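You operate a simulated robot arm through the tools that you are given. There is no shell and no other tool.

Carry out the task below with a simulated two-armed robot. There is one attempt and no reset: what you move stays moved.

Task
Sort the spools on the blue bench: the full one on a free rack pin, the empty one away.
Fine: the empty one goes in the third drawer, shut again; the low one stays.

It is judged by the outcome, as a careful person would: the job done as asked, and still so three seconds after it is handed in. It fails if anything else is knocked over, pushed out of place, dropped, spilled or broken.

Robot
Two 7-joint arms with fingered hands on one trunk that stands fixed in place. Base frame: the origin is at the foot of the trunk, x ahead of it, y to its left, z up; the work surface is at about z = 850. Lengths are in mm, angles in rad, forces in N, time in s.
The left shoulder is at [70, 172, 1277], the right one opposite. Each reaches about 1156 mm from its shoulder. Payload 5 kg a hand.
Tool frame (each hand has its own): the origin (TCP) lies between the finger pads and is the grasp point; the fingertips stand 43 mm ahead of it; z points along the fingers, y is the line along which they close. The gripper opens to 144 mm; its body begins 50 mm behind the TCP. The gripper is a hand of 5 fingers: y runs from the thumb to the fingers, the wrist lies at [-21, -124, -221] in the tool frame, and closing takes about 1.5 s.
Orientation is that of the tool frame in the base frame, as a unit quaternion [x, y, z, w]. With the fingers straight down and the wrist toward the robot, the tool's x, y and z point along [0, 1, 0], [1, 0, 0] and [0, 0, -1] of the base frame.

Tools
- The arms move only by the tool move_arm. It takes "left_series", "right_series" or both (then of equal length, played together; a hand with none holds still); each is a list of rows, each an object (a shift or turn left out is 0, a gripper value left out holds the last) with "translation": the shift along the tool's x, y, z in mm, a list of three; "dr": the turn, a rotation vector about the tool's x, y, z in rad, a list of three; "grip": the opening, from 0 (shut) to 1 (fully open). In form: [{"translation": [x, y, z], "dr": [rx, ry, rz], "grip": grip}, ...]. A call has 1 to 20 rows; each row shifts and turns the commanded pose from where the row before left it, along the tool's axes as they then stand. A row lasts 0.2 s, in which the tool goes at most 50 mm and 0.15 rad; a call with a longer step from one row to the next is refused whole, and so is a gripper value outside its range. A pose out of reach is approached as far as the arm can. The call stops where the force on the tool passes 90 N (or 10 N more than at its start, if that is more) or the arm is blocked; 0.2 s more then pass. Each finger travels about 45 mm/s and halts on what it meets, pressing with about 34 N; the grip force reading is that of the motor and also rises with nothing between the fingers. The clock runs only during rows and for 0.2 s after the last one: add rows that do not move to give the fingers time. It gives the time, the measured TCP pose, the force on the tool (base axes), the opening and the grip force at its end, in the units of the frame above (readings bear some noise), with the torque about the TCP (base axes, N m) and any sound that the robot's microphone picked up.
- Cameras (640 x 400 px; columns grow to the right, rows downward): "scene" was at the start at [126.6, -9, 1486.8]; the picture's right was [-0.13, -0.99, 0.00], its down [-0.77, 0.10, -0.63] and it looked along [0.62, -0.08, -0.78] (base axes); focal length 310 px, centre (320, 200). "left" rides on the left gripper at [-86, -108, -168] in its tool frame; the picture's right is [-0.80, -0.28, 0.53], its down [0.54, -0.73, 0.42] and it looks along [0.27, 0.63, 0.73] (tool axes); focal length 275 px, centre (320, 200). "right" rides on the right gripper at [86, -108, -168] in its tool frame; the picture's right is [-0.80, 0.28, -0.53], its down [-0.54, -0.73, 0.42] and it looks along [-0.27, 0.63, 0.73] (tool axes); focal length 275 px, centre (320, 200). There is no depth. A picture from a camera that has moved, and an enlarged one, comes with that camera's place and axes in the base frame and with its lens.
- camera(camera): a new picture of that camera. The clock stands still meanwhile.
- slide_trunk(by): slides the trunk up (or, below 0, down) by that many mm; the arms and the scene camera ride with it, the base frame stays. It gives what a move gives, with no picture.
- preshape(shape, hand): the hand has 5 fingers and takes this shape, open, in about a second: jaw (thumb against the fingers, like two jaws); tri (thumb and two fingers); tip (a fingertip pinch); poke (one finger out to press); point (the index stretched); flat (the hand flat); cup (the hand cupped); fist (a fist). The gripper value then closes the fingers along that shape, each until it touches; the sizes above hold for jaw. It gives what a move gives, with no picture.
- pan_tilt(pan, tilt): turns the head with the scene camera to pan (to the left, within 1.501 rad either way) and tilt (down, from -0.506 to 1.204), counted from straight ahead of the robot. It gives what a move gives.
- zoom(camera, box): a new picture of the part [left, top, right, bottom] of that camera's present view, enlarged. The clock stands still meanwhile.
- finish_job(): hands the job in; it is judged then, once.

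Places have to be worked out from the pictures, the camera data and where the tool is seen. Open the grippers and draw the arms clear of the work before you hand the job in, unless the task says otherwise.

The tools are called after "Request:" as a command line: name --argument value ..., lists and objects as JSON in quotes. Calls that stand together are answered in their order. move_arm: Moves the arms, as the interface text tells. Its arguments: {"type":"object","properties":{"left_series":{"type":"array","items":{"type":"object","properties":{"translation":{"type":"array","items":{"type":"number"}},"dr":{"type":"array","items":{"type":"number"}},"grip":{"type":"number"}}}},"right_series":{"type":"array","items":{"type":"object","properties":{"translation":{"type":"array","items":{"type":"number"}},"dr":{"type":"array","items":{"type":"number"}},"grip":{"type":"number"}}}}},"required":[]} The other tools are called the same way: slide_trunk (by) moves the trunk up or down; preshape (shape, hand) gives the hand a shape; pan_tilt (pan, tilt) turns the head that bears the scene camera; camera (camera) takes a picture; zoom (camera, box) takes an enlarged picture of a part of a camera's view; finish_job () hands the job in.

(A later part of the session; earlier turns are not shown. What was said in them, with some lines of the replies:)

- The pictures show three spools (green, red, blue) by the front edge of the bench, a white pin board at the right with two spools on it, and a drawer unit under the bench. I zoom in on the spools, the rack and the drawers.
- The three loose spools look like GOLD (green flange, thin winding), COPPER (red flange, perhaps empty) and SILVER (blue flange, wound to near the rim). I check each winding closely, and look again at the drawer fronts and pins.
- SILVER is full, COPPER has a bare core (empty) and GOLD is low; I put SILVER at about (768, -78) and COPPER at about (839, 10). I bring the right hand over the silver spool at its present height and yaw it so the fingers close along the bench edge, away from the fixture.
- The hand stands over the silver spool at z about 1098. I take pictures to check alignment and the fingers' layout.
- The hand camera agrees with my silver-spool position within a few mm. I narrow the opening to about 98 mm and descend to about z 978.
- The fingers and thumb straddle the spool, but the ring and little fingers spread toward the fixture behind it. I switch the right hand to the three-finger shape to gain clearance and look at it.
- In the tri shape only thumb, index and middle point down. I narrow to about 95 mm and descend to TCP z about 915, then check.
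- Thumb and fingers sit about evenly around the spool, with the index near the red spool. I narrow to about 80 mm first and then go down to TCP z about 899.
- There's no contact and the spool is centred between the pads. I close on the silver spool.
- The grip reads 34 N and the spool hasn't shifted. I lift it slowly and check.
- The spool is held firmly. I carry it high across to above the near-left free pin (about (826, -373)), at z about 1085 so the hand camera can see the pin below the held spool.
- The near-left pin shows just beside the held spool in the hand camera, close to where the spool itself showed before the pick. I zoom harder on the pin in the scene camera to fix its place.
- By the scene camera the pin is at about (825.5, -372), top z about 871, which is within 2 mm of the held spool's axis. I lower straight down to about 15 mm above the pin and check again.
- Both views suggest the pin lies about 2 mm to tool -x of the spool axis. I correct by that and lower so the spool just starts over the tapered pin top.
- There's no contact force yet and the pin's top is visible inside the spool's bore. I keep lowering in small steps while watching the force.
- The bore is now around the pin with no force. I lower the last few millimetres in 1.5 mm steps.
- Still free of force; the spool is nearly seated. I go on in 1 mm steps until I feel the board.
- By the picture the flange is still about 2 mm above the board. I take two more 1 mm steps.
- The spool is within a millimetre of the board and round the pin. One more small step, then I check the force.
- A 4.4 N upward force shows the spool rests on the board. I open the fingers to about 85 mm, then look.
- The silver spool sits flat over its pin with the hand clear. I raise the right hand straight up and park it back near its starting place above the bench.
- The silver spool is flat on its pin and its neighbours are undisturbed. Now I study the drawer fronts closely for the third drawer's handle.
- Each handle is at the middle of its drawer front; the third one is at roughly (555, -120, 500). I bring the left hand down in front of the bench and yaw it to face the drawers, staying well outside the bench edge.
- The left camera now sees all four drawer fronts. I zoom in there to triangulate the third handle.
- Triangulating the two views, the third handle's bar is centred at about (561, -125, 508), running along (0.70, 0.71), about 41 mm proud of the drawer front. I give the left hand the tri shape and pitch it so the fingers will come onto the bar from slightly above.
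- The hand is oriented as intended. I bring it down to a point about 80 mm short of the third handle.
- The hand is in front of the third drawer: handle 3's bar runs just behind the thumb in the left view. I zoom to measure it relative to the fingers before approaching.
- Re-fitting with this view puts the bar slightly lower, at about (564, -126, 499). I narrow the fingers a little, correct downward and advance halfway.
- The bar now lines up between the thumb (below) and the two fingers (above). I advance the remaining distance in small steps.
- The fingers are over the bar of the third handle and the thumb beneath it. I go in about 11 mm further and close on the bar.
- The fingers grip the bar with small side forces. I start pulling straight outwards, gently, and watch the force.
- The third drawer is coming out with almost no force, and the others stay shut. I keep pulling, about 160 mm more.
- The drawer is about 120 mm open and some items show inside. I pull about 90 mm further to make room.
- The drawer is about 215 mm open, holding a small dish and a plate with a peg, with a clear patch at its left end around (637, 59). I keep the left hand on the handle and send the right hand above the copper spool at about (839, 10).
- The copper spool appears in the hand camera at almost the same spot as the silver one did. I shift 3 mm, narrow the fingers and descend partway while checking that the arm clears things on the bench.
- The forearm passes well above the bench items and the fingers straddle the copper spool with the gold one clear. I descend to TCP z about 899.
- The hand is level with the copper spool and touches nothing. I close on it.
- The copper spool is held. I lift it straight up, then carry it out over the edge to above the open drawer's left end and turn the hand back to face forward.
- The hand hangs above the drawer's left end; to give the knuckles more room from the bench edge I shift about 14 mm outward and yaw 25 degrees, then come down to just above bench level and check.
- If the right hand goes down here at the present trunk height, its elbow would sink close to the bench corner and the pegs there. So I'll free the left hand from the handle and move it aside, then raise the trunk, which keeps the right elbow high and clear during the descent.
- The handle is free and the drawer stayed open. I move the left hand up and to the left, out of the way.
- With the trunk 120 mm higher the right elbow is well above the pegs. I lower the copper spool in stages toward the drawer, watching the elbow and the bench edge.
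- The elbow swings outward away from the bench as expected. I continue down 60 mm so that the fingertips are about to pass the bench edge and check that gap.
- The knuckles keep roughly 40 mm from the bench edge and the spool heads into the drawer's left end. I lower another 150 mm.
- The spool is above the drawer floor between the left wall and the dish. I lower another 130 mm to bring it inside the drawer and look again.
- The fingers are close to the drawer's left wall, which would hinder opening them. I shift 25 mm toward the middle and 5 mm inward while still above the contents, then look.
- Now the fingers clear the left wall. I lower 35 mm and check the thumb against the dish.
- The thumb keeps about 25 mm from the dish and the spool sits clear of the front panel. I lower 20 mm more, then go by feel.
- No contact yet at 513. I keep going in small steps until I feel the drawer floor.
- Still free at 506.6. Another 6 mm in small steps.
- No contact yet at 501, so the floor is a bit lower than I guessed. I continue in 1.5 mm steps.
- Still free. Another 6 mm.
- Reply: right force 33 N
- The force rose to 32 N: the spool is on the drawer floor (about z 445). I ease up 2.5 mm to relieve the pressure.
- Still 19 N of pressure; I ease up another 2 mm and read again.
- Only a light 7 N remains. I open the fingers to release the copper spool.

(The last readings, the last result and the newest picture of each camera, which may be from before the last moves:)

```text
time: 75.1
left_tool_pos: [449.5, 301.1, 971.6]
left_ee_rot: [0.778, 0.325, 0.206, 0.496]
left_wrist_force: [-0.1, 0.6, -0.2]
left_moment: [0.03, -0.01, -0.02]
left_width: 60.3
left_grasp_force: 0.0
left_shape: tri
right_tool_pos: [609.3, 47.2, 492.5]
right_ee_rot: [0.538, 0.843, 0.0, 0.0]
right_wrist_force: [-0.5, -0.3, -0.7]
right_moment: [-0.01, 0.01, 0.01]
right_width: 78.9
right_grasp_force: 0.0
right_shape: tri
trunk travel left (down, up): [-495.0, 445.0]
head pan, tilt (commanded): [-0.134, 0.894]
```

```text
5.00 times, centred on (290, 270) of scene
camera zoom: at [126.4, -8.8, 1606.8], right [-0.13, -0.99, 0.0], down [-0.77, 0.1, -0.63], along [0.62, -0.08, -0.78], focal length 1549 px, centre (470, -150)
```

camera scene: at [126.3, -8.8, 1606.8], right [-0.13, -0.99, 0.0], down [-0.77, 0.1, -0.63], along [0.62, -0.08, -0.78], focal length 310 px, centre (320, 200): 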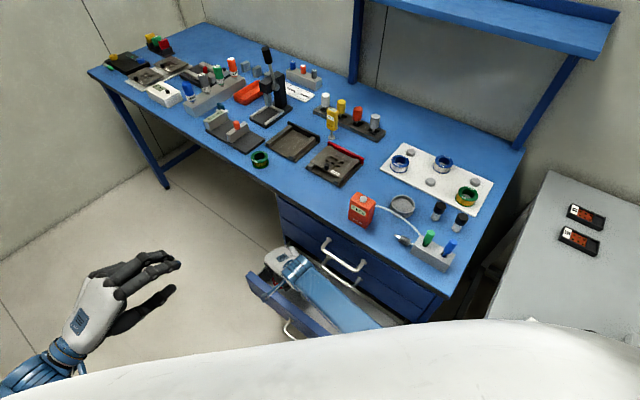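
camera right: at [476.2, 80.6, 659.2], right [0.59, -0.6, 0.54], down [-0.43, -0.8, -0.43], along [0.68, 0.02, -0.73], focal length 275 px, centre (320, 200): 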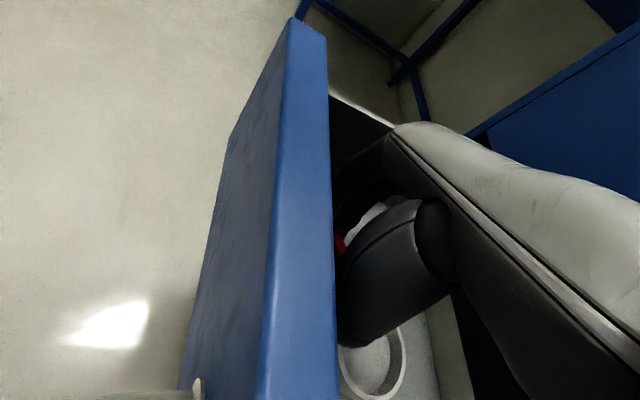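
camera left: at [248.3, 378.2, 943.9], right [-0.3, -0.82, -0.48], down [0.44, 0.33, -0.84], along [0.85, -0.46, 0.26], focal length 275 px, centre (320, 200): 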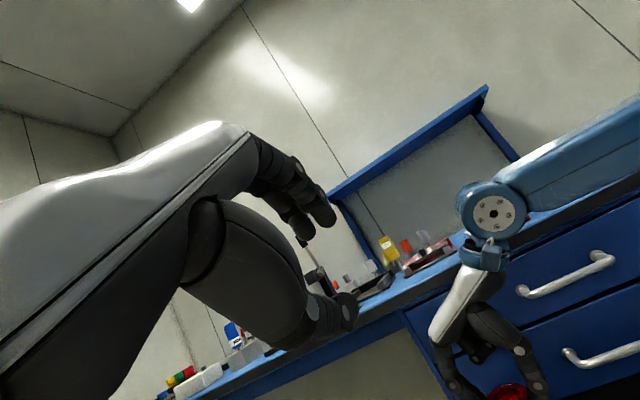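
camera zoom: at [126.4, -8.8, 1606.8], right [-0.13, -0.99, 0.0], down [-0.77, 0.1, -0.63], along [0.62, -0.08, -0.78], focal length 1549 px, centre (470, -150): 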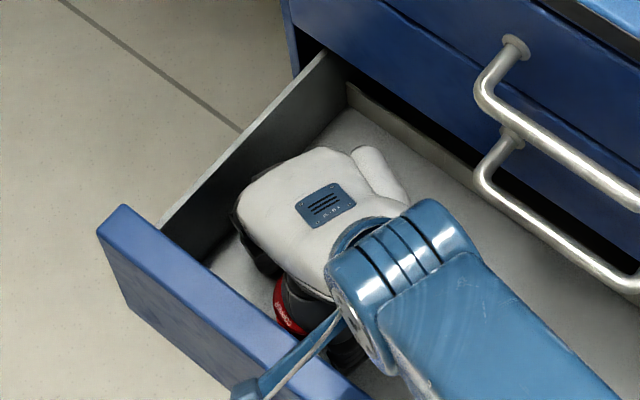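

The hand is free with no force on it. I lift straight up gently by 60 mm and check that the spool stays.

Request:
move_arm --right_series '[{"translation": [0, 0, -5]}, {"translation": [0, 0, -10]}, {"translation": [0, 0, -20]}, {"translation": [0, 0, -25]}, {}]'

Request:
camera --camera "right"

Request:
zoom --camera "scene" --box '[240, 230, 340, 310]'

```text
time: 76.3
left_tool_pos: [451.0, 300.5, 972.3]
left_ee_rot: [0.778, 0.325, 0.207, 0.496]
left_wrist_force: [0.3, 1.0, -0.8]
left_moment: [0.0, 0.0, -0.02]
left_width: 60.1
left_grasp_force: 0.0
left_shape: tri
right_tool_pos: [613.4, 46.8, 555.2]
right_ee_rot: [0.538, 0.843, 0.0, 0.0]
right_wrist_force: [0.0, -0.5, -1.3]
right_moment: [0.01, -0.01, -0.02]
right_width: 79.2
right_grasp_force: 0.1
right_shape: tri
trunk travel left (down, up): [-495.0, 445.0]
head pan, tilt (commanded): [-0.134, 0.894]
```

```text
taken
camera right: at [477.7, 80.5, 722.6], right [0.59, -0.6, 0.53], down [-0.43, -0.8, -0.42], along [0.68, 0.02, -0.73], focal length 275 px, centre (320, 200)
```

right: 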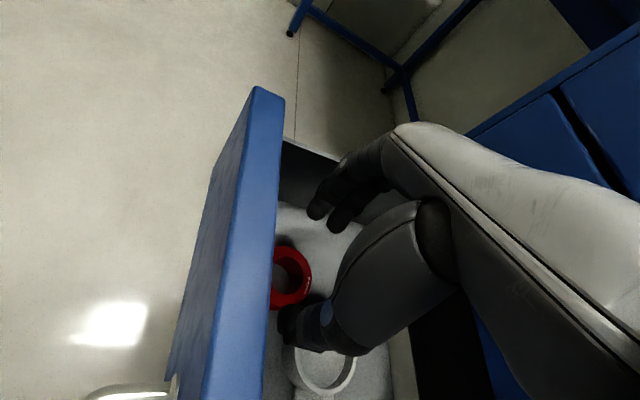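

```text
5.00 times, centred on (290, 270) of scene
camera zoom: at [126.8, -8.7, 1606.7], right [-0.13, -0.99, 0.0], down [-0.77, 0.1, -0.63], along [0.62, -0.08, -0.78], focal length 1549 px, centre (470, -150)
```

zoom: 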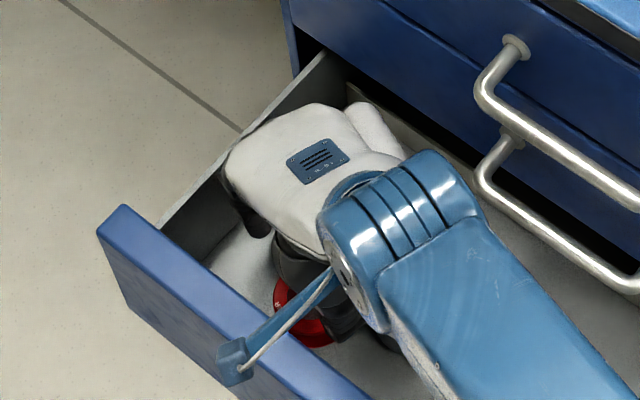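

The copper spool lies flat in the drawer, clear of the dish. I raise the right hand straight up out of the drawer.

Request:
move_arm --right_series '[{"translation": [0, 0, -30]}, {"translation": [0, 0, -45]}, {"translation": [0, 0, -45]}, {"translation": [0, 0, -45]}, {"translation": [0, 0, -45]}, {"translation": [0, 0, -45]}, {"translation": [0, 0, -45]}, {"translation": [0, 0, -45]}, {"translation": [0, 0, -45]}, {"translation": [0, 0, -45]}, {"translation": [0, 0, -45]}, {"translation": [0, 0, -45]}, {"translation": [0, 0, -45]}, {"translation": [0, 0, -45]}, {}]'

Request:
camera --camera "scene"

```text
time: 79.5
left_tool_pos: [450.4, 298.2, 971.5]
left_ee_rot: [0.779, 0.324, 0.206, 0.496]
left_wrist_force: [-0.8, 0.4, -0.4]
left_moment: [0.01, 0.0, 0.02]
left_width: 60.3
left_grasp_force: 0.0
left_shape: tri
right_tool_pos: [609.8, 45.5, 1169.0]
right_ee_rot: [0.538, 0.843, 0.0, -0.001]
right_wrist_force: [0.2, -0.5, 0.2]
right_moment: [0.01, 0.01, -0.01]
right_width: 79.0
right_grasp_force: 0.0
right_shape: tri
trunk travel left (down, up): [-495.0, 445.0]
head pan, tilt (commanded): [-0.134, 0.894]
```

```text
taken
camera scene: at [127.0, -11.1, 1606.7], right [-0.13, -0.99, 0.0], down [-0.77, 0.11, -0.63], along [0.62, -0.08, -0.78], focal length 310 px, centre (320, 200)
```

scene: 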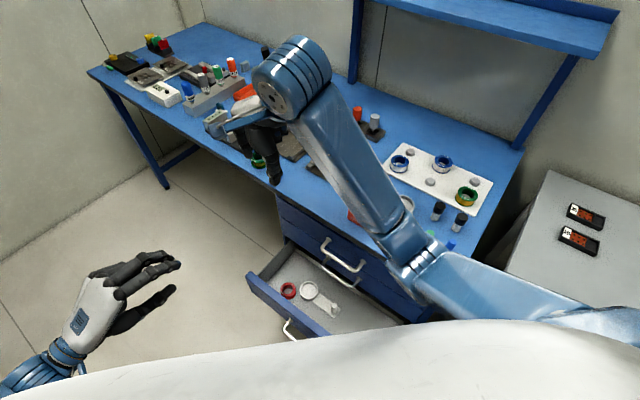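

The red spool is seen in the drawer beside the dish. I return the right hand to its starting place above the bench.

Request:
move_arm --right_series '[{"translation": [-38.8, -12.4, -9.75]}, {"translation": [-38.8, -12.4, -9.75]}, {"translation": [-38.8, -12.4, -9.75]}, {"translation": [-38.8, -12.4, -9.75]}, {"translation": [-38.8, -12.4, -9.75]}, {"translation": [-38.8, -12.4, -9.75]}, {"translation": [-38.8, -12.4, -9.75]}, {"translation": [-38.8, -12.4, -9.75]}, {"dr": [0, 0, 0.145]}, {"dr": [0, 0, 0.145]}, {"dr": [0, 0, 0.145]}, {}]'

Request:
camera --camera "scene"

Request:
zoom --camera "scene" --box '[230, 230, 400, 340]'

```text
time: 82.1
left_tool_pos: [448.5, 300.3, 971.1]
left_ee_rot: [0.779, 0.324, 0.206, 0.496]
left_wrist_force: [0.3, 1.1, 0.6]
left_moment: [0.02, -0.01, 0.01]
left_width: 60.2
left_grasp_force: 0.1
left_shape: tri
right_tool_pos: [653.0, -277.1, 1246.7]
right_ee_rot: [0.707, 0.707, 0.0, 0.0]
right_wrist_force: [-0.3, 0.7, -1.2]
right_moment: [-0.04, -0.02, 0.03]
right_width: 78.9
right_grasp_force: 0.1
right_shape: tri
trunk travel left (down, up): [-495.0, 445.0]
head pan, tilt (commanded): [-0.134, 0.894]
```

```text
taken
camera scene: at [126.4, -8.7, 1606.8], right [-0.13, -0.99, 0.0], down [-0.77, 0.1, -0.63], along [0.62, -0.08, -0.78], focal length 310 px, centre (320, 200)
```

scene: 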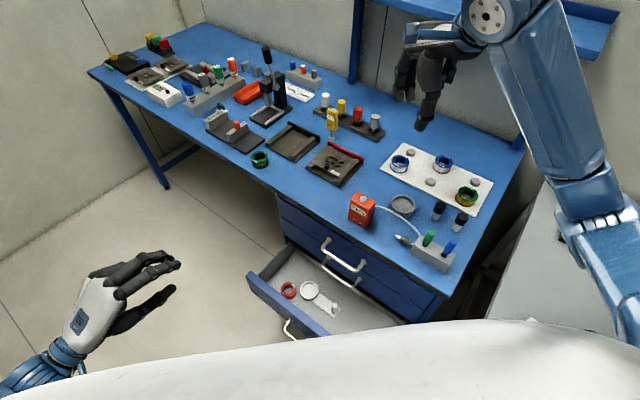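

```text
3.64 times, centred on (315, 285) of scene
camera zoom: at [126.4, -8.7, 1606.8], right [-0.13, -0.99, 0.0], down [-0.77, 0.1, -0.63], along [0.62, -0.08, -0.78], focal length 1127 px, centre (338, -109)
```

zoom: 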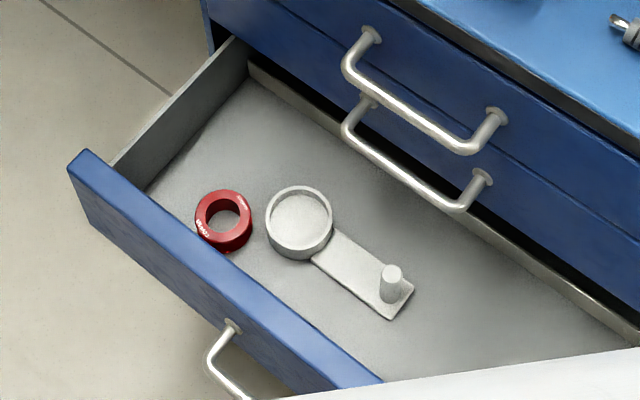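

The copper spool rests alone on the drawer floor. I lower the trunk back by 120 mm and bring the left hand back to just short of the drawer's handle.

Request:
slide_trunk --by -120

Request:
move_arm --left_series '[{"translation": [-25.4, -27.2, 21.7]}, {"translation": [-25.4, -27.2, 21.7]}, {"translation": [-25.4, -27.2, 21.7]}, {"translation": [-25.4, -27.2, 21.7]}, {"translation": [-25.4, -27.2, 21.7]}, {"translation": [-25.4, -27.2, 21.7]}, {"translation": [-25.4, -27.2, 21.7]}, {"translation": [-25.4, -27.2, 21.7]}, {"translation": [-25.4, -27.2, 21.7]}, {}]'

Request:
camera --camera "left"

Request:
camera --camera "scene"

```text
time: 83.6
left_tool_pos: [449.7, 300.3, 851.9]
left_ee_rot: [0.778, 0.325, 0.207, 0.496]
left_wrist_force: [-0.4, 0.7, 0.6]
left_moment: [-0.01, 0.01, -0.01]
left_width: 60.0
left_grasp_force: 0.1
left_shape: tri
right_tool_pos: [651.4, -276.2, 1126.4]
right_ee_rot: [0.707, 0.707, 0.0, 0.0]
right_wrist_force: [0.2, 0.6, -0.6]
right_moment: [-0.06, -0.01, 0.02]
right_width: 79.0
right_grasp_force: 0.0
right_shape: tri
trunk travel left (down, up): [-375.0, 565.0]
head pan, tilt (commanded): [-0.134, 0.894]
```

```text
time: 85.8
left_tool_pos: [339.9, 84.7, 546.7]
left_ee_rot: [0.778, 0.325, 0.207, 0.496]
left_wrist_force: [0.2, 1.3, 0.2]
left_moment: [-0.02, -0.01, 0.03]
left_width: 60.2
left_grasp_force: 0.1
left_shape: tri
right_tool_pos: [652.6, -277.5, 1127.4]
right_ee_rot: [0.707, 0.707, 0.0, -0.001]
right_wrist_force: [1.0, 0.1, -0.2]
right_moment: [-0.02, 0.0, -0.01]
right_width: 78.5
right_grasp_force: 0.1
right_shape: tri
trunk travel left (down, up): [-375.0, 565.0]
head pan, tilt (commanded): [-0.134, 0.894]
```

```text
taken
camera left: at [139.2, 163.6, 519.1], right [-0.3, -0.82, -0.48], down [0.44, 0.33, -0.84], along [0.85, -0.46, 0.26], focal length 275 px, centre (320, 200)
```

left: 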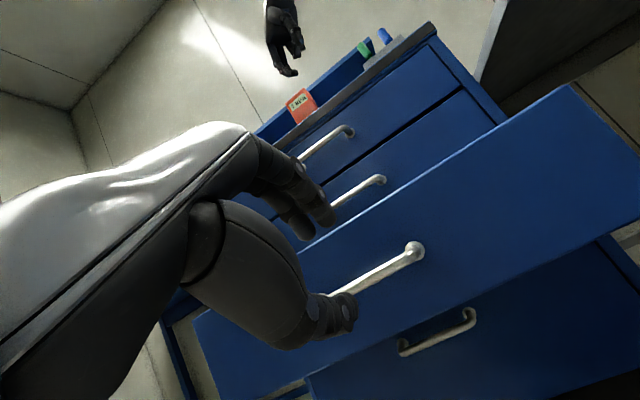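

```text
taken
camera scene: at [126.3, -8.6, 1486.8], right [-0.13, -0.99, 0.0], down [-0.77, 0.1, -0.63], along [0.62, -0.08, -0.78], focal length 310 px, centre (320, 200)
```

scene: 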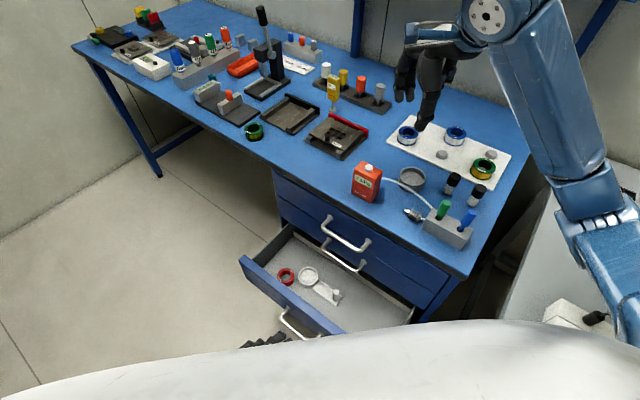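

The left view matches the one just after release, so the drawer hasn't moved. I advance the same 80 mm and close on the handle.

Request:
move_arm --left_series '[{"translation": [0, 0, 20], "grip": 0.38}, {"translation": [0, 0, 20]}, {"translation": [0, 0, 15]}, {"translation": [0, 0, 15]}, {"translation": [0, 0, 10]}, {"grip": 0.0}, {}, {}, {}, {}, {}]'

Request:
camera --camera "left"

```text
time: 88.2
left_tool_pos: [392.2, 34.1, 512.0]
left_ee_rot: [0.778, 0.325, 0.207, 0.496]
left_wrist_force: [1.7, -2.7, -7.0]
left_moment: [-0.01, 0.13, -0.04]
left_width: 3.8
left_grasp_force: 34.1
left_shape: tri
right_tool_pos: [650.9, -277.2, 1127.0]
right_ee_rot: [0.708, 0.706, 0.0, 0.0]
right_wrist_force: [0.1, -0.7, -0.5]
right_moment: [0.0, 0.03, 0.02]
right_width: 79.0
right_grasp_force: 0.1
right_shape: tri
trunk travel left (down, up): [-375.0, 565.0]
head pan, tilt (commanded): [-0.134, 0.894]
```

```text
taken
camera left: at [190.9, 112.5, 485.6], right [-0.3, -0.82, -0.48], down [0.43, 0.33, -0.84], along [0.85, -0.46, 0.26], focal length 275 px, centre (320, 200)
```

left: 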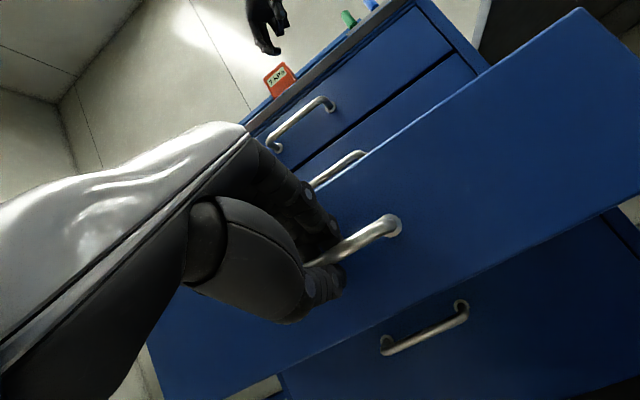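

The bar is gripped again. I push the drawer in smoothly, at moderate speed so the spool and the dish don't slide.

Request:
move_arm --left_series '[{"translation": [0, 1.7, 3.6]}, {"translation": [0, 3.0, 6.3]}, {"translation": [0, 4.2, 9.1]}, {"translation": [0, 4.2, 9.1]}, {"translation": [0, 4.2, 9.1]}, {"translation": [0, 4.2, 9.1]}, {"translation": [0, 4.2, 9.1]}, {"translation": [0, 4.2, 9.1]}, {"translation": [0, 4.2, 9.1]}, {"translation": [0, 4.2, 9.1]}, {"translation": [0, 3.0, 6.3]}, {"translation": [0, 1.7, 3.6]}, {}]'

Request:
zoom --camera "scene" --box '[230, 200, 410, 330]'

```text
time: 91.0
left_tool_pos: [465.2, -38.1, 511.7]
left_ee_rot: [0.779, 0.326, 0.207, 0.495]
left_wrist_force: [-7.9, -5.6, -9.6]
left_moment: [0.04, 0.26, -0.25]
left_width: 4.9
left_grasp_force: 34.3
left_shape: tri
right_tool_pos: [652.1, -277.3, 1127.1]
right_ee_rot: [0.707, 0.707, 0.0, 0.0]
right_wrist_force: [-0.4, 0.4, -0.2]
right_moment: [0.02, -0.01, 0.02]
right_width: 79.2
right_grasp_force: 0.0
right_shape: tri
trunk travel left (down, up): [-375.0, 565.0]
head pan, tilt (commanded): [-0.134, 0.894]
```

```text
3.08 times, centred on (320, 265) of scene
camera zoom: at [126.6, -9.5, 1486.7], right [-0.13, -0.99, 0.0], down [-0.77, 0.1, -0.63], along [0.62, -0.08, -0.78], focal length 954 px, centre (320, 0)
```

zoom: 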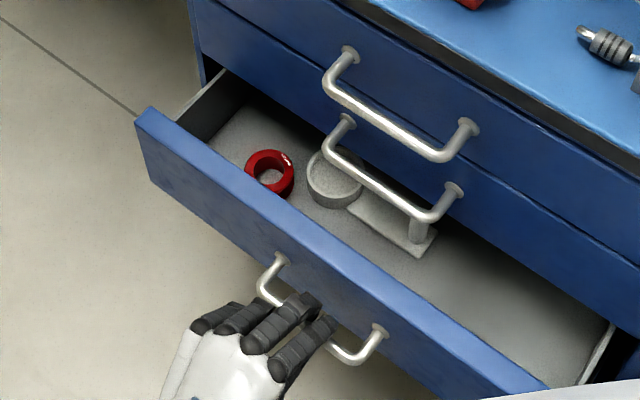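

Halfway in, the contents stay put. I push about 90 mm more.

Request:
move_arm --left_series '[{"translation": [0, 1.7, 3.6]}, {"translation": [0, 3.0, 6.3]}, {"translation": [0, 4.2, 9.1]}, {"translation": [0, 4.2, 9.1]}, {"translation": [0, 4.2, 9.1]}, {"translation": [0, 4.2, 9.1]}, {"translation": [0, 4.2, 9.1]}, {"translation": [0, 4.2, 9.1]}, {"translation": [0, 4.2, 9.1]}, {"translation": [0, 3.0, 6.3]}, {"translation": [0, 1.7, 3.6]}, {}]'

Request:
zoom --camera "scene" --box '[230, 200, 410, 330]'

```text
time: 93.6
left_tool_pos: [530.2, -102.0, 513.0]
left_ee_rot: [0.779, 0.324, 0.206, 0.495]
left_wrist_force: [-10.1, -5.5, -16.8]
left_moment: [0.12, 0.36, -0.28]
left_width: 4.5
left_grasp_force: 34.5
left_shape: tri
right_tool_pos: [651.5, -277.1, 1126.9]
right_ee_rot: [0.707, 0.707, 0.0, 0.0]
right_wrist_force: [-0.6, 0.5, 0.4]
right_moment: [0.02, 0.02, 0.04]
right_width: 79.2
right_grasp_force: 0.1
right_shape: tri
trunk travel left (down, up): [-375.0, 565.0]
head pan, tilt (commanded): [-0.134, 0.894]
```

```text
3.08 times, centred on (320, 265) of scene
camera zoom: at [127.2, -9.8, 1486.6], right [-0.13, -0.99, 0.0], down [-0.77, 0.1, -0.63], along [0.62, -0.08, -0.78], focal length 954 px, centre (320, 0)
```

zoom: 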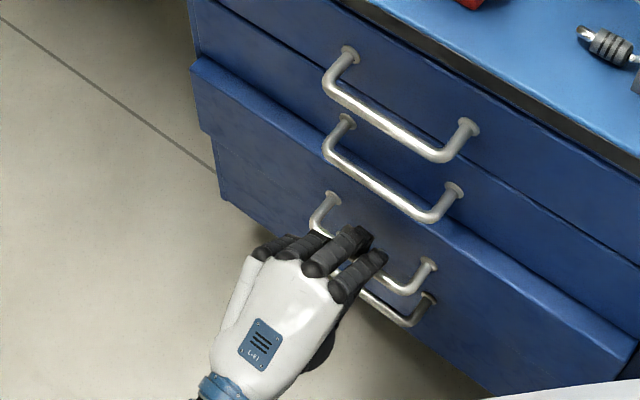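

About 18 mm remains. I push slowly in small steps until it is flush.

Request:
move_arm --left_series '[{"translation": [0, 1.7, 3.6]}, {"translation": [0, 1.7, 3.6]}, {"translation": [0, 1.3, 2.7]}, {"translation": [0, 1.3, 2.7]}, {"translation": [0, 0.8, 1.8]}, {"translation": [0, 0.8, 1.8]}, {}]'

Request:
zoom --camera "scene" --box '[260, 190, 480, 330]'

```text
time: 95.2
left_tool_pos: [542.9, -114.6, 513.0]
left_ee_rot: [0.779, 0.324, 0.206, 0.495]
left_wrist_force: [-9.9, -5.2, -14.8]
left_moment: [0.12, 0.3, -0.25]
left_width: 4.8
left_grasp_force: 33.5
left_shape: tri
right_tool_pos: [651.3, -277.0, 1125.8]
right_ee_rot: [0.707, 0.707, -0.001, 0.0]
right_wrist_force: [0.7, -0.1, 0.1]
right_moment: [0.03, 0.0, 0.01]
right_width: 79.1
right_grasp_force: 0.1
right_shape: tri
trunk travel left (down, up): [-375.0, 565.0]
head pan, tilt (commanded): [-0.134, 0.894]
```

```text
2.86 times, centred on (370, 260) of scene
camera zoom: at [127.1, -9.8, 1486.7], right [-0.13, -0.99, 0.0], down [-0.77, 0.1, -0.63], along [0.62, -0.08, -0.78], focal length 885 px, centre (177, 29)
```

zoom: 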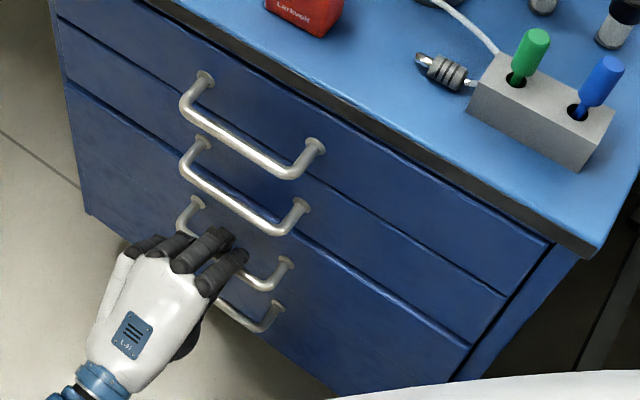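

It looks nearly flush with no stop felt yet. I press a few more millimetres to find the end stop.

Request:
move_arm --left_series '[{"translation": [0, 0.6, 1.4]}, {"translation": [0, 0.6, 1.4]}, {"translation": [0, 0.6, 1.4]}, {}]'

Request:
zoom --camera "scene" --box '[380, 230, 460, 310]'

Request:
zoom --camera "left" --box '[240, 40, 640, 340]'

```text
time: 96.2
left_tool_pos: [546.7, -117.7, 513.7]
left_ee_rot: [0.779, 0.324, 0.205, 0.496]
left_wrist_force: [-10.7, -7.4, -15.2]
left_moment: [0.13, 0.37, -0.32]
left_width: 4.9
left_grasp_force: 34.2
left_shape: tri
right_tool_pos: [652.2, -277.2, 1127.2]
right_ee_rot: [0.707, 0.707, 0.0, -0.001]
right_wrist_force: [0.0, 0.7, 0.2]
right_moment: [-0.01, 0.02, -0.02]
right_width: 79.1
right_grasp_force: 0.1
right_shape: tri
trunk travel left (down, up): [-375.0, 565.0]
head pan, tilt (commanded): [-0.134, 0.894]
```

```text
5.00 times, centred on (420, 270) of scene
camera zoom: at [127.0, -9.8, 1486.7], right [-0.13, -0.99, 0.0], down [-0.77, 0.1, -0.63], along [0.62, -0.08, -0.78], focal length 1549 px, centre (-180, -150)
```

zoom: 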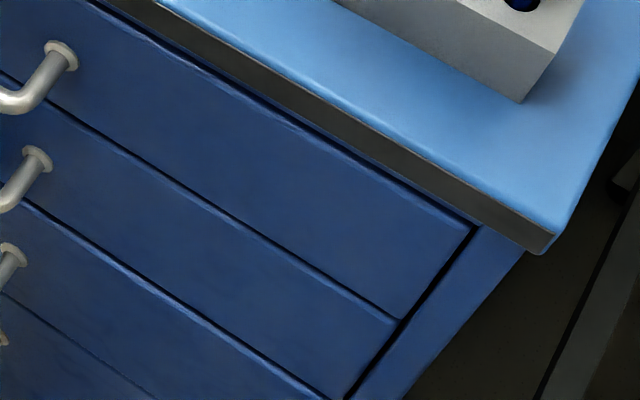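

```text
1.33 times, centred on (440, 190) of left
camera zoom: at [344.5, -39.3, 485.1], right [-0.3, -0.82, -0.48], down [0.43, 0.33, -0.84], along [0.85, -0.46, 0.26], focal length 367 px, centre (160, 213)
```

zoom: 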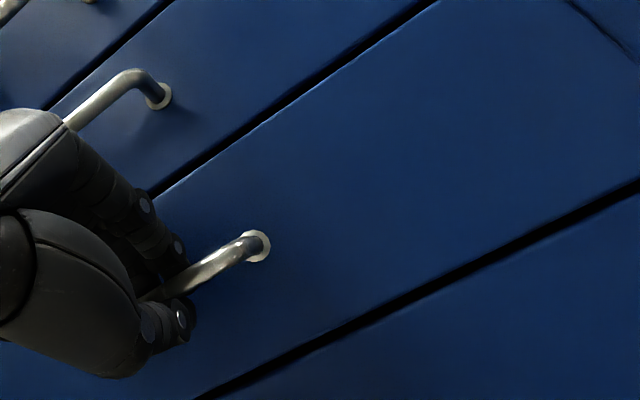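

The lip of drawer 3 still seems a few mm proud and no stop is felt. I keep pressing in small steps.

Request:
move_arm --left_series '[{"translation": [0, 0.6, 1.4]}, {"translation": [0, 0.6, 1.4]}, {"translation": [0, 0.6, 1.4]}, {"translation": [0, 0.6, 1.4]}, {}]'

Request:
zoom --camera "scene" --box '[380, 230, 460, 310]'

Request:
zoom --camera "scene" --box '[270, 200, 350, 280]'

```text
time: 97.4
left_tool_pos: [551.0, -120.0, 511.5]
left_ee_rot: [0.778, 0.326, 0.207, 0.495]
left_wrist_force: [-9.9, 0.8, -15.7]
left_moment: [0.16, 0.33, -0.19]
left_width: 5.1
left_grasp_force: 34.2
left_shape: tri
right_tool_pos: [651.7, -277.0, 1127.1]
right_ee_rot: [0.707, 0.707, -0.001, 0.0]
right_wrist_force: [0.7, 0.1, -0.5]
right_moment: [-0.01, -0.02, -0.01]
right_width: 78.9
right_grasp_force: 0.0
right_shape: tri
trunk travel left (down, up): [-375.0, 565.0]
head pan, tilt (commanded): [-0.134, 0.894]
```

```text
5.00 times, centred on (420, 270) of scene
camera zoom: at [127.2, -9.4, 1486.6], right [-0.13, -0.99, 0.0], down [-0.77, 0.1, -0.63], along [0.62, -0.08, -0.78], focal length 1549 px, centre (-180, -150)
```

zoom: 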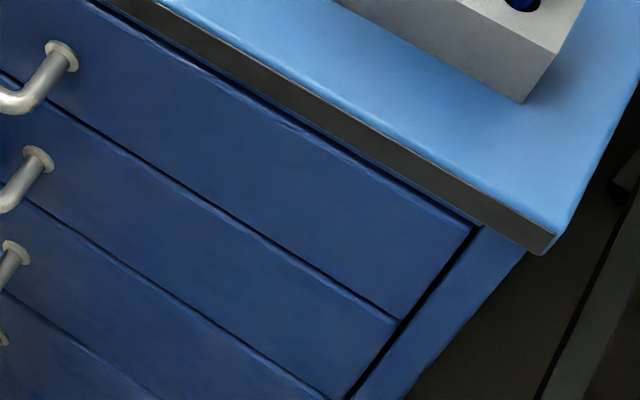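

```text
5.00 times, centred on (310, 240) of scene
camera zoom: at [127.2, -9.4, 1486.6], right [-0.13, -0.99, 0.0], down [-0.77, 0.1, -0.63], along [0.62, -0.08, -0.78], focal length 1549 px, centre (370, 0)
```

zoom: 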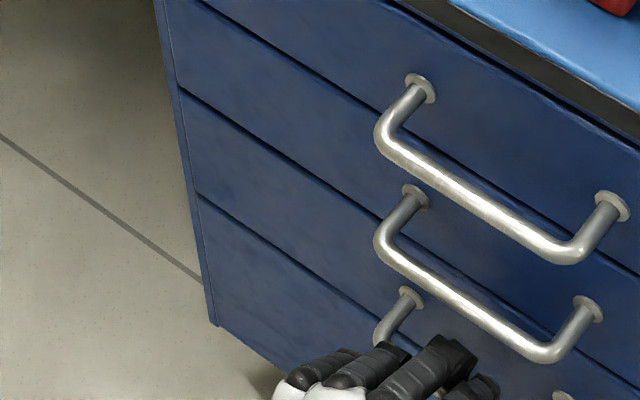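

The drawer lines now look like the original, and handle 3's flange is back at its original pixel (328, 259). I press one more small step to be sure it's seated.

Request:
move_arm --left_series '[{"translation": [0, 0.5, 1.1]}, {"translation": [0, 0.5, 1.1]}, {}]'

```text
time: 98.2
left_tool_pos: [553.0, -122.3, 511.0]
left_ee_rot: [0.779, 0.325, 0.206, 0.495]
left_wrist_force: [-9.6, 3.8, -17.8]
left_moment: [0.2, 0.27, -0.1]
left_width: 4.8
left_grasp_force: 34.0
left_shape: tri
right_tool_pos: [652.3, -276.6, 1125.9]
right_ee_rot: [0.707, 0.707, -0.001, 0.0]
right_wrist_force: [0.1, 1.0, 0.0]
right_moment: [0.04, -0.02, 0.0]
right_width: 79.0
right_grasp_force: 0.0
right_shape: tri
trunk travel left (down, up): [-375.0, 565.0]
head pan, tilt (commanded): [-0.134, 0.894]
```

The push force is rising slightly, so the drawer is at its stop. I open the fingers a little, slide back along the finger direction, and then open wider and withdraw, so as not to drag the handle.

Request:
move_arm --left_series '[{"grip": 0.25}, {}, {}, {}, {"translation": [0, 0, -5]}, {"translation": [0, 0, -7]}, {"translation": [0, 0, -8], "grip": 0.42}, {}, {}, {"translation": [0, 0, -15]}, {"translation": [0, 0, -20]}, {"translation": [0, 0, -25]}, {}]'

Request:
camera --camera "left"

Request:
zoom --camera "scene" --box '[270, 190, 470, 320]'

```text
time: 101.0
left_tool_pos: [500.5, -72.2, 546.2]
left_ee_rot: [0.778, 0.325, 0.207, 0.496]
left_wrist_force: [-0.1, 0.0, 0.4]
left_moment: [0.02, 0.02, -0.02]
left_width: 59.9
left_grasp_force: 0.1
left_shape: tri
right_tool_pos: [651.8, -277.0, 1126.2]
right_ee_rot: [0.707, 0.707, 0.0, 0.0]
right_wrist_force: [0.5, 0.2, 0.9]
right_moment: [-0.01, 0.02, 0.03]
right_width: 78.9
right_grasp_force: 0.1
right_shape: tri
trunk travel left (down, up): [-375.0, 565.0]
head pan, tilt (commanded): [-0.134, 0.894]
```

```text
taken
camera left: at [299.6, 5.5, 518.4], right [-0.3, -0.82, -0.48], down [0.44, 0.33, -0.84], along [0.85, -0.46, 0.26], focal length 275 px, centre (320, 200)
```

left: 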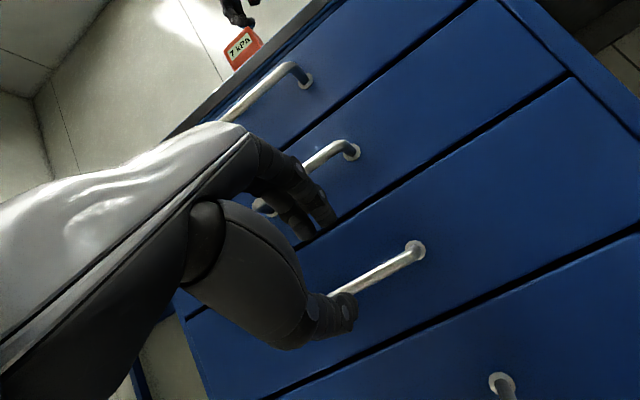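

```text
3.08 times, centred on (370, 255) of scene
camera zoom: at [127.1, -9.7, 1486.7], right [-0.13, -0.99, 0.0], down [-0.77, 0.1, -0.63], along [0.62, -0.08, -0.78], focal length 954 px, centre (166, 31)
```

zoom: 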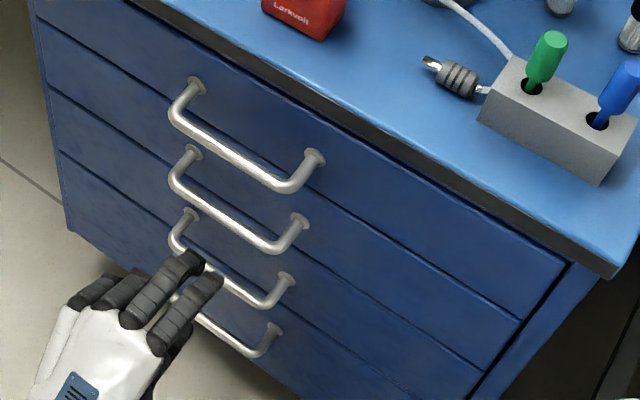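

The third drawer is flush with the others. I withdraw the left hand up and away along the way it came, opening both hands fully.

Request:
move_arm --left_series '[{"translation": [0, 0, -15]}, {"translation": [14.9, 27.15, -24.3]}, {"translation": [14.9, 27.15, -24.3]}, {"translation": [14.9, 27.15, -24.3]}, {"translation": [14.9, 27.15, -24.3]}, {"translation": [14.9, 27.15, -24.3]}, {"translation": [14.9, 27.15, -24.3]}, {"translation": [14.9, 27.15, -24.3]}, {"translation": [14.9, 27.15, -24.3]}, {"translation": [14.9, 27.15, -24.3]}, {"translation": [14.9, 27.15, -24.3]}, {"dr": [0.142, 0, 0]}, {"dr": [0.142, 0, 0]}, {"dr": [0.142, 0, 0]}, {"dr": [0.142, 0, 0]}, {"dr": [0.142, 0, 0]}, {"dr": [0.142, 0, 0]}, {"dr": [0.142, 0, 0]}, {"dr": [0.14, 0, 0], "grip": 1.0}, {}]'

Request:
camera --camera "scene"

```text
time: 105.2
left_tool_pos: [519.9, 117.7, 901.7]
left_ee_rot: [0.923, 0.385, 0.0, -0.001]
left_wrist_force: [-0.4, 0.9, 0.0]
left_moment: [-0.03, -0.03, 0.0]
left_width: 112.7
left_grasp_force: 0.0
left_shape: tri
right_tool_pos: [652.1, -276.1, 1127.6]
right_ee_rot: [0.707, 0.707, -0.001, 0.0]
right_wrist_force: [0.5, -0.8, -0.1]
right_moment: [-0.03, -0.03, -0.02]
right_width: 79.0
right_grasp_force: 0.1
right_shape: tri
trunk travel left (down, up): [-375.0, 565.0]
head pan, tilt (commanded): [-0.134, 0.894]
```

```text
taken
camera scene: at [125.7, -8.3, 1486.9], right [-0.13, -0.99, 0.0], down [-0.77, 0.1, -0.63], along [0.62, -0.08, -0.78], focal length 310 px, centre (320, 200)
```

scene: 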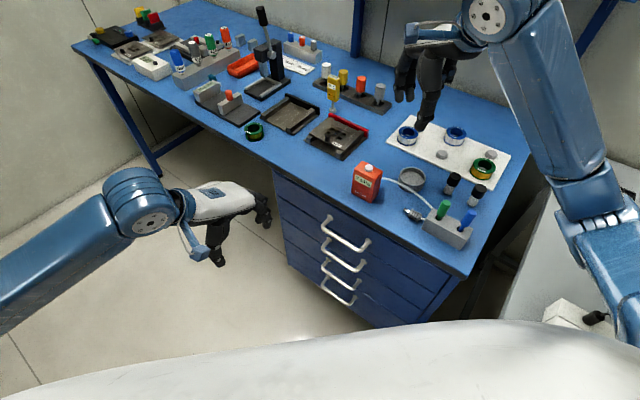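

The drawers are all shut. I return the left hand to its starting pose and open the right hand too.

Request:
move_arm --left_series '[{"dr": [0, 0, -0.13]}, {"dr": [0, 0, -0.13]}, {"dr": [0, 0, -0.13]}, {"dr": [0, 0, -0.13]}, {"dr": [0, 0, -0.13]}, {"dr": [0, 0, -0.13]}, {"translation": [27.5, 23, -27]}, {"translation": [27.5, 23, -27]}, {"translation": [27.5, 23, -27]}, {"translation": [27.5, 23, -27]}, {"translation": [27.5, 23, -27]}, {"translation": [27.5, 23, -27]}, {"translation": [27.5, 23, -27]}, {"translation": [27.5, 23, -27]}, {}]' --right_series '[{"grip": 1.0}, {}, {}, {}, {}, {}, {}, {}, {}, {}, {}, {}, {}, {}, {}]'

Request:
camera --camera "scene"

Request:
zoom --camera "scene" --box '[260, 170, 480, 330]'

Request:
zoom --camera "scene" --box '[380, 100, 520, 190]'

Request:
zoom --camera "scene" --box '[180, 60, 400, 200]'

```text
time: 108.4
left_tool_pos: [706.5, 337.0, 1117.7]
left_ee_rot: [0.707, 0.708, 0.001, 0.0]
left_wrist_force: [-0.4, 0.8, 0.2]
left_moment: [-0.03, 0.0, 0.02]
left_width: 143.9
left_grasp_force: 0.1
left_shape: tri
right_tool_pos: [651.1, -277.6, 1126.3]
right_ee_rot: [0.707, 0.707, 0.001, 0.0]
right_wrist_force: [0.0, 0.5, -0.3]
right_moment: [0.0, -0.03, 0.01]
right_width: 143.5
right_grasp_force: 0.1
right_shape: tri
trunk travel left (down, up): [-375.0, 565.0]
head pan, tilt (commanded): [-0.134, 0.894]
```

```text
taken
camera scene: at [126.4, -9.3, 1486.8], right [-0.13, -0.99, 0.0], down [-0.77, 0.1, -0.63], along [0.62, -0.08, -0.78], focal length 310 px, centre (320, 200)
```

scene: 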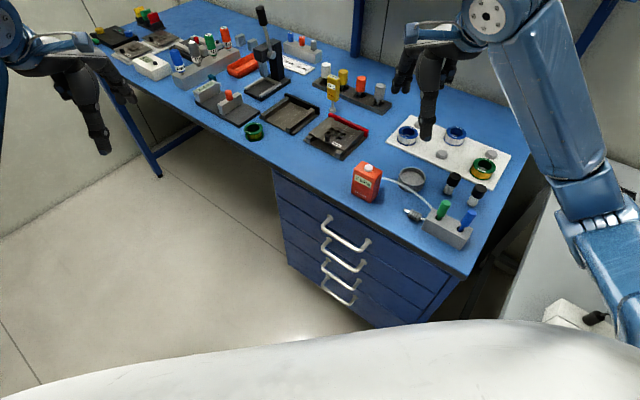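

```text
2.50 times, centred on (370, 250) of scene
camera zoom: at [126.4, -9.3, 1486.8], right [-0.13, -0.99, 0.0], down [-0.77, 0.1, -0.63], along [0.62, -0.08, -0.78], focal length 775 px, centre (195, 75)
```

zoom: 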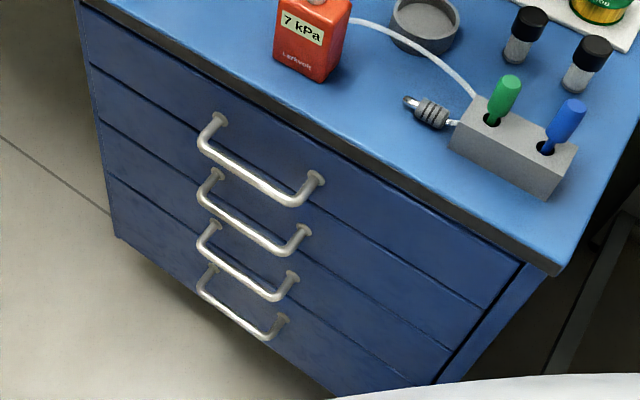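

```text
4.44 times, centred on (450, 145) of scene
camera zoom: at [126.4, -9.3, 1486.8], right [-0.13, -0.99, 0.0], down [-0.77, 0.1, -0.63], along [0.62, -0.08, -0.78], focal length 1377 px, centre (-258, 444)
```

zoom: 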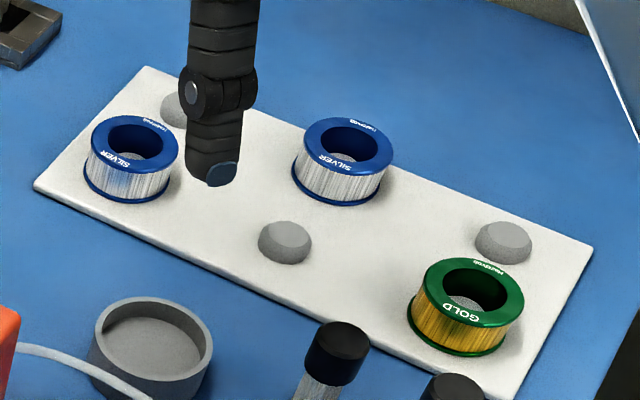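

```text
2.86 times, centred on (290, 130) of scene
camera zoom: at [126.4, -9.3, 1486.8], right [-0.13, -0.99, 0.0], down [-0.77, 0.1, -0.63], along [0.62, -0.08, -0.78], focal length 885 px, centre (406, 400)
```

zoom: 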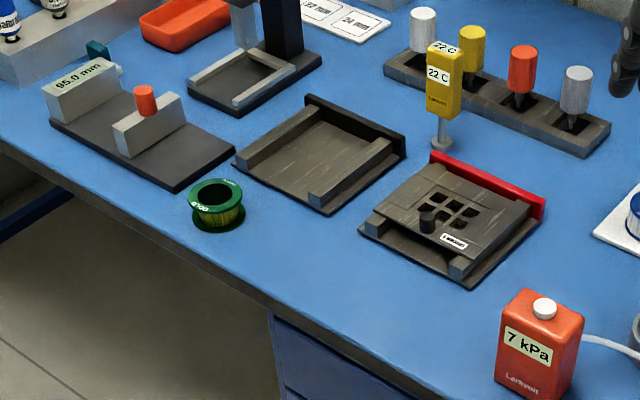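

Silver sits on its pin, gold is untouched, and the drawers are shut. The right forearm now hides part of the side table, so I turn the head to check nothing there was touched.

Request:
pan_tilt --pan -0.75 --tilt 0.75

Request:
camera --camera "scene"

Request:
camera --camera "right"

```text
time: 109.4
left_tool_pos: [706.9, 337.7, 1116.0]
left_ee_rot: [0.707, 0.707, 0.0, 0.0]
left_wrist_force: [-0.4, -0.6, -1.1]
left_moment: [0.01, -0.01, 0.02]
left_width: 143.8
left_grasp_force: 0.0
left_shape: tri
right_tool_pos: [652.6, -276.3, 1126.6]
right_ee_rot: [0.708, 0.707, 0.0, -0.001]
right_wrist_force: [-0.2, 0.5, 1.4]
right_moment: [0.01, 0.0, 0.02]
right_width: 143.7
right_grasp_force: 0.0
right_shape: tri
trunk travel left (down, up): [-375.0, 565.0]
head pan, tilt (commanded): [-0.75, 0.75]
```

```text
taken
camera scene: at [112.1, -55.4, 1498.2], right [-0.68, -0.73, 0.0], down [-0.5, 0.46, -0.73], along [0.53, -0.5, -0.68], focal length 310 px, centre (320, 200)
```

scene: 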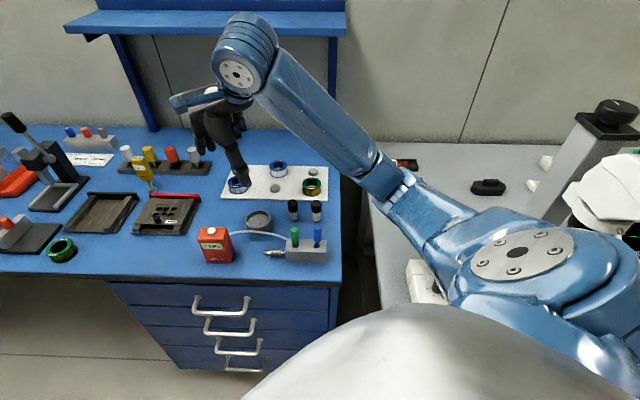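

```text
taken
camera right: at [543.8, -189.9, 1294.5], right [0.28, -0.8, 0.53], down [-0.73, -0.54, -0.42], along [0.63, -0.27, -0.73], focal length 275 px, centre (320, 200)
```

right: 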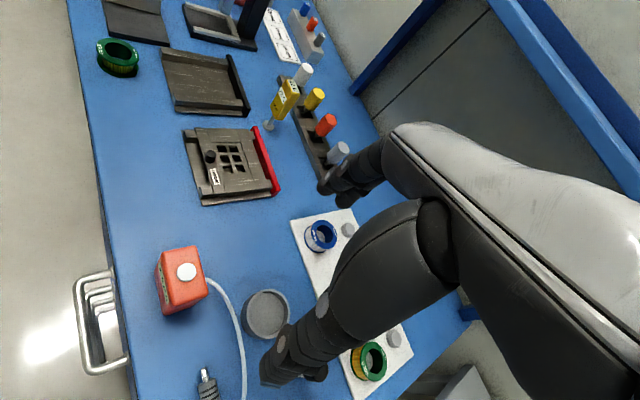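

The side table lies below the raised arm. I zoom there to confirm its items stand as before.

Request:
zoom --camera "scene" --box '[350, 130, 530, 310]'

Request:
zoom --camera "scene" --box '[100, 200, 350, 390]'

```text
2.22 times, centred on (440, 220) of scene
camera zoom: at [112.1, -55.4, 1498.2], right [-0.68, -0.73, 0.0], down [-0.5, 0.46, -0.73], along [0.53, -0.5, -0.68], focal length 689 px, centre (53, 156)
```

zoom: 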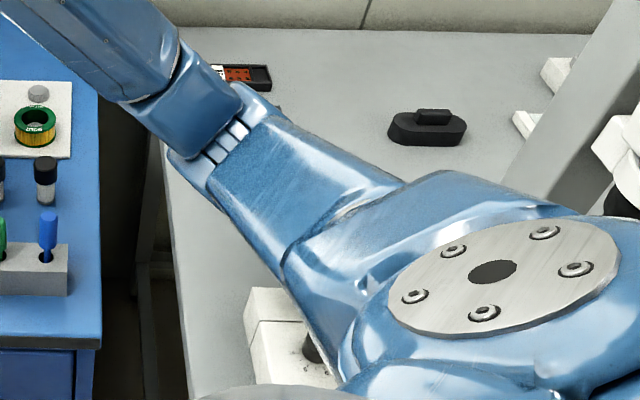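

```text
2.11 times, centred on (225, 295) of scene
camera zoom: at [112.1, -55.4, 1498.2], right [-0.68, -0.73, 0.0], down [-0.5, 0.46, -0.73], along [0.53, -0.5, -0.68], focal length 652 px, centre (520, 0)
```

zoom: 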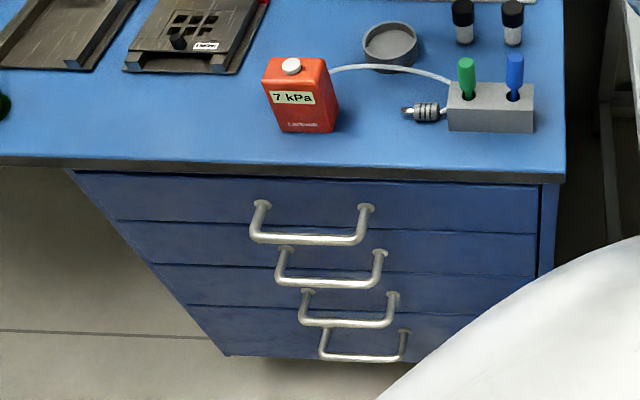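

By geometry the elbow is at about z 1067, well above the side table, and its items are in place; the drawers are flush, silver is on its pin, gold stays on the bench, and both hands are open and clear. I hand the job in.

Request:
finish_job

```text
The job is handed in.
```

The spools are sorted and the job is handed in.

- **Full (silver):** it sits flat on the near-left free pin of the rack.
- **Empty (copper):** it is in the third drawer from the top, beside the dish and the peg plate already in there. The drawer is shut flush with the others.
- **Low (gold):** it was not touched and stays on the bench.

Both hands are open and clear of the work. In the final pictures nothing else on the bench looked moved. On the side table, the right arm hid one of the two black devices. That device was in place when last seen, and I estimate the arm stayed about 150 mm above it.
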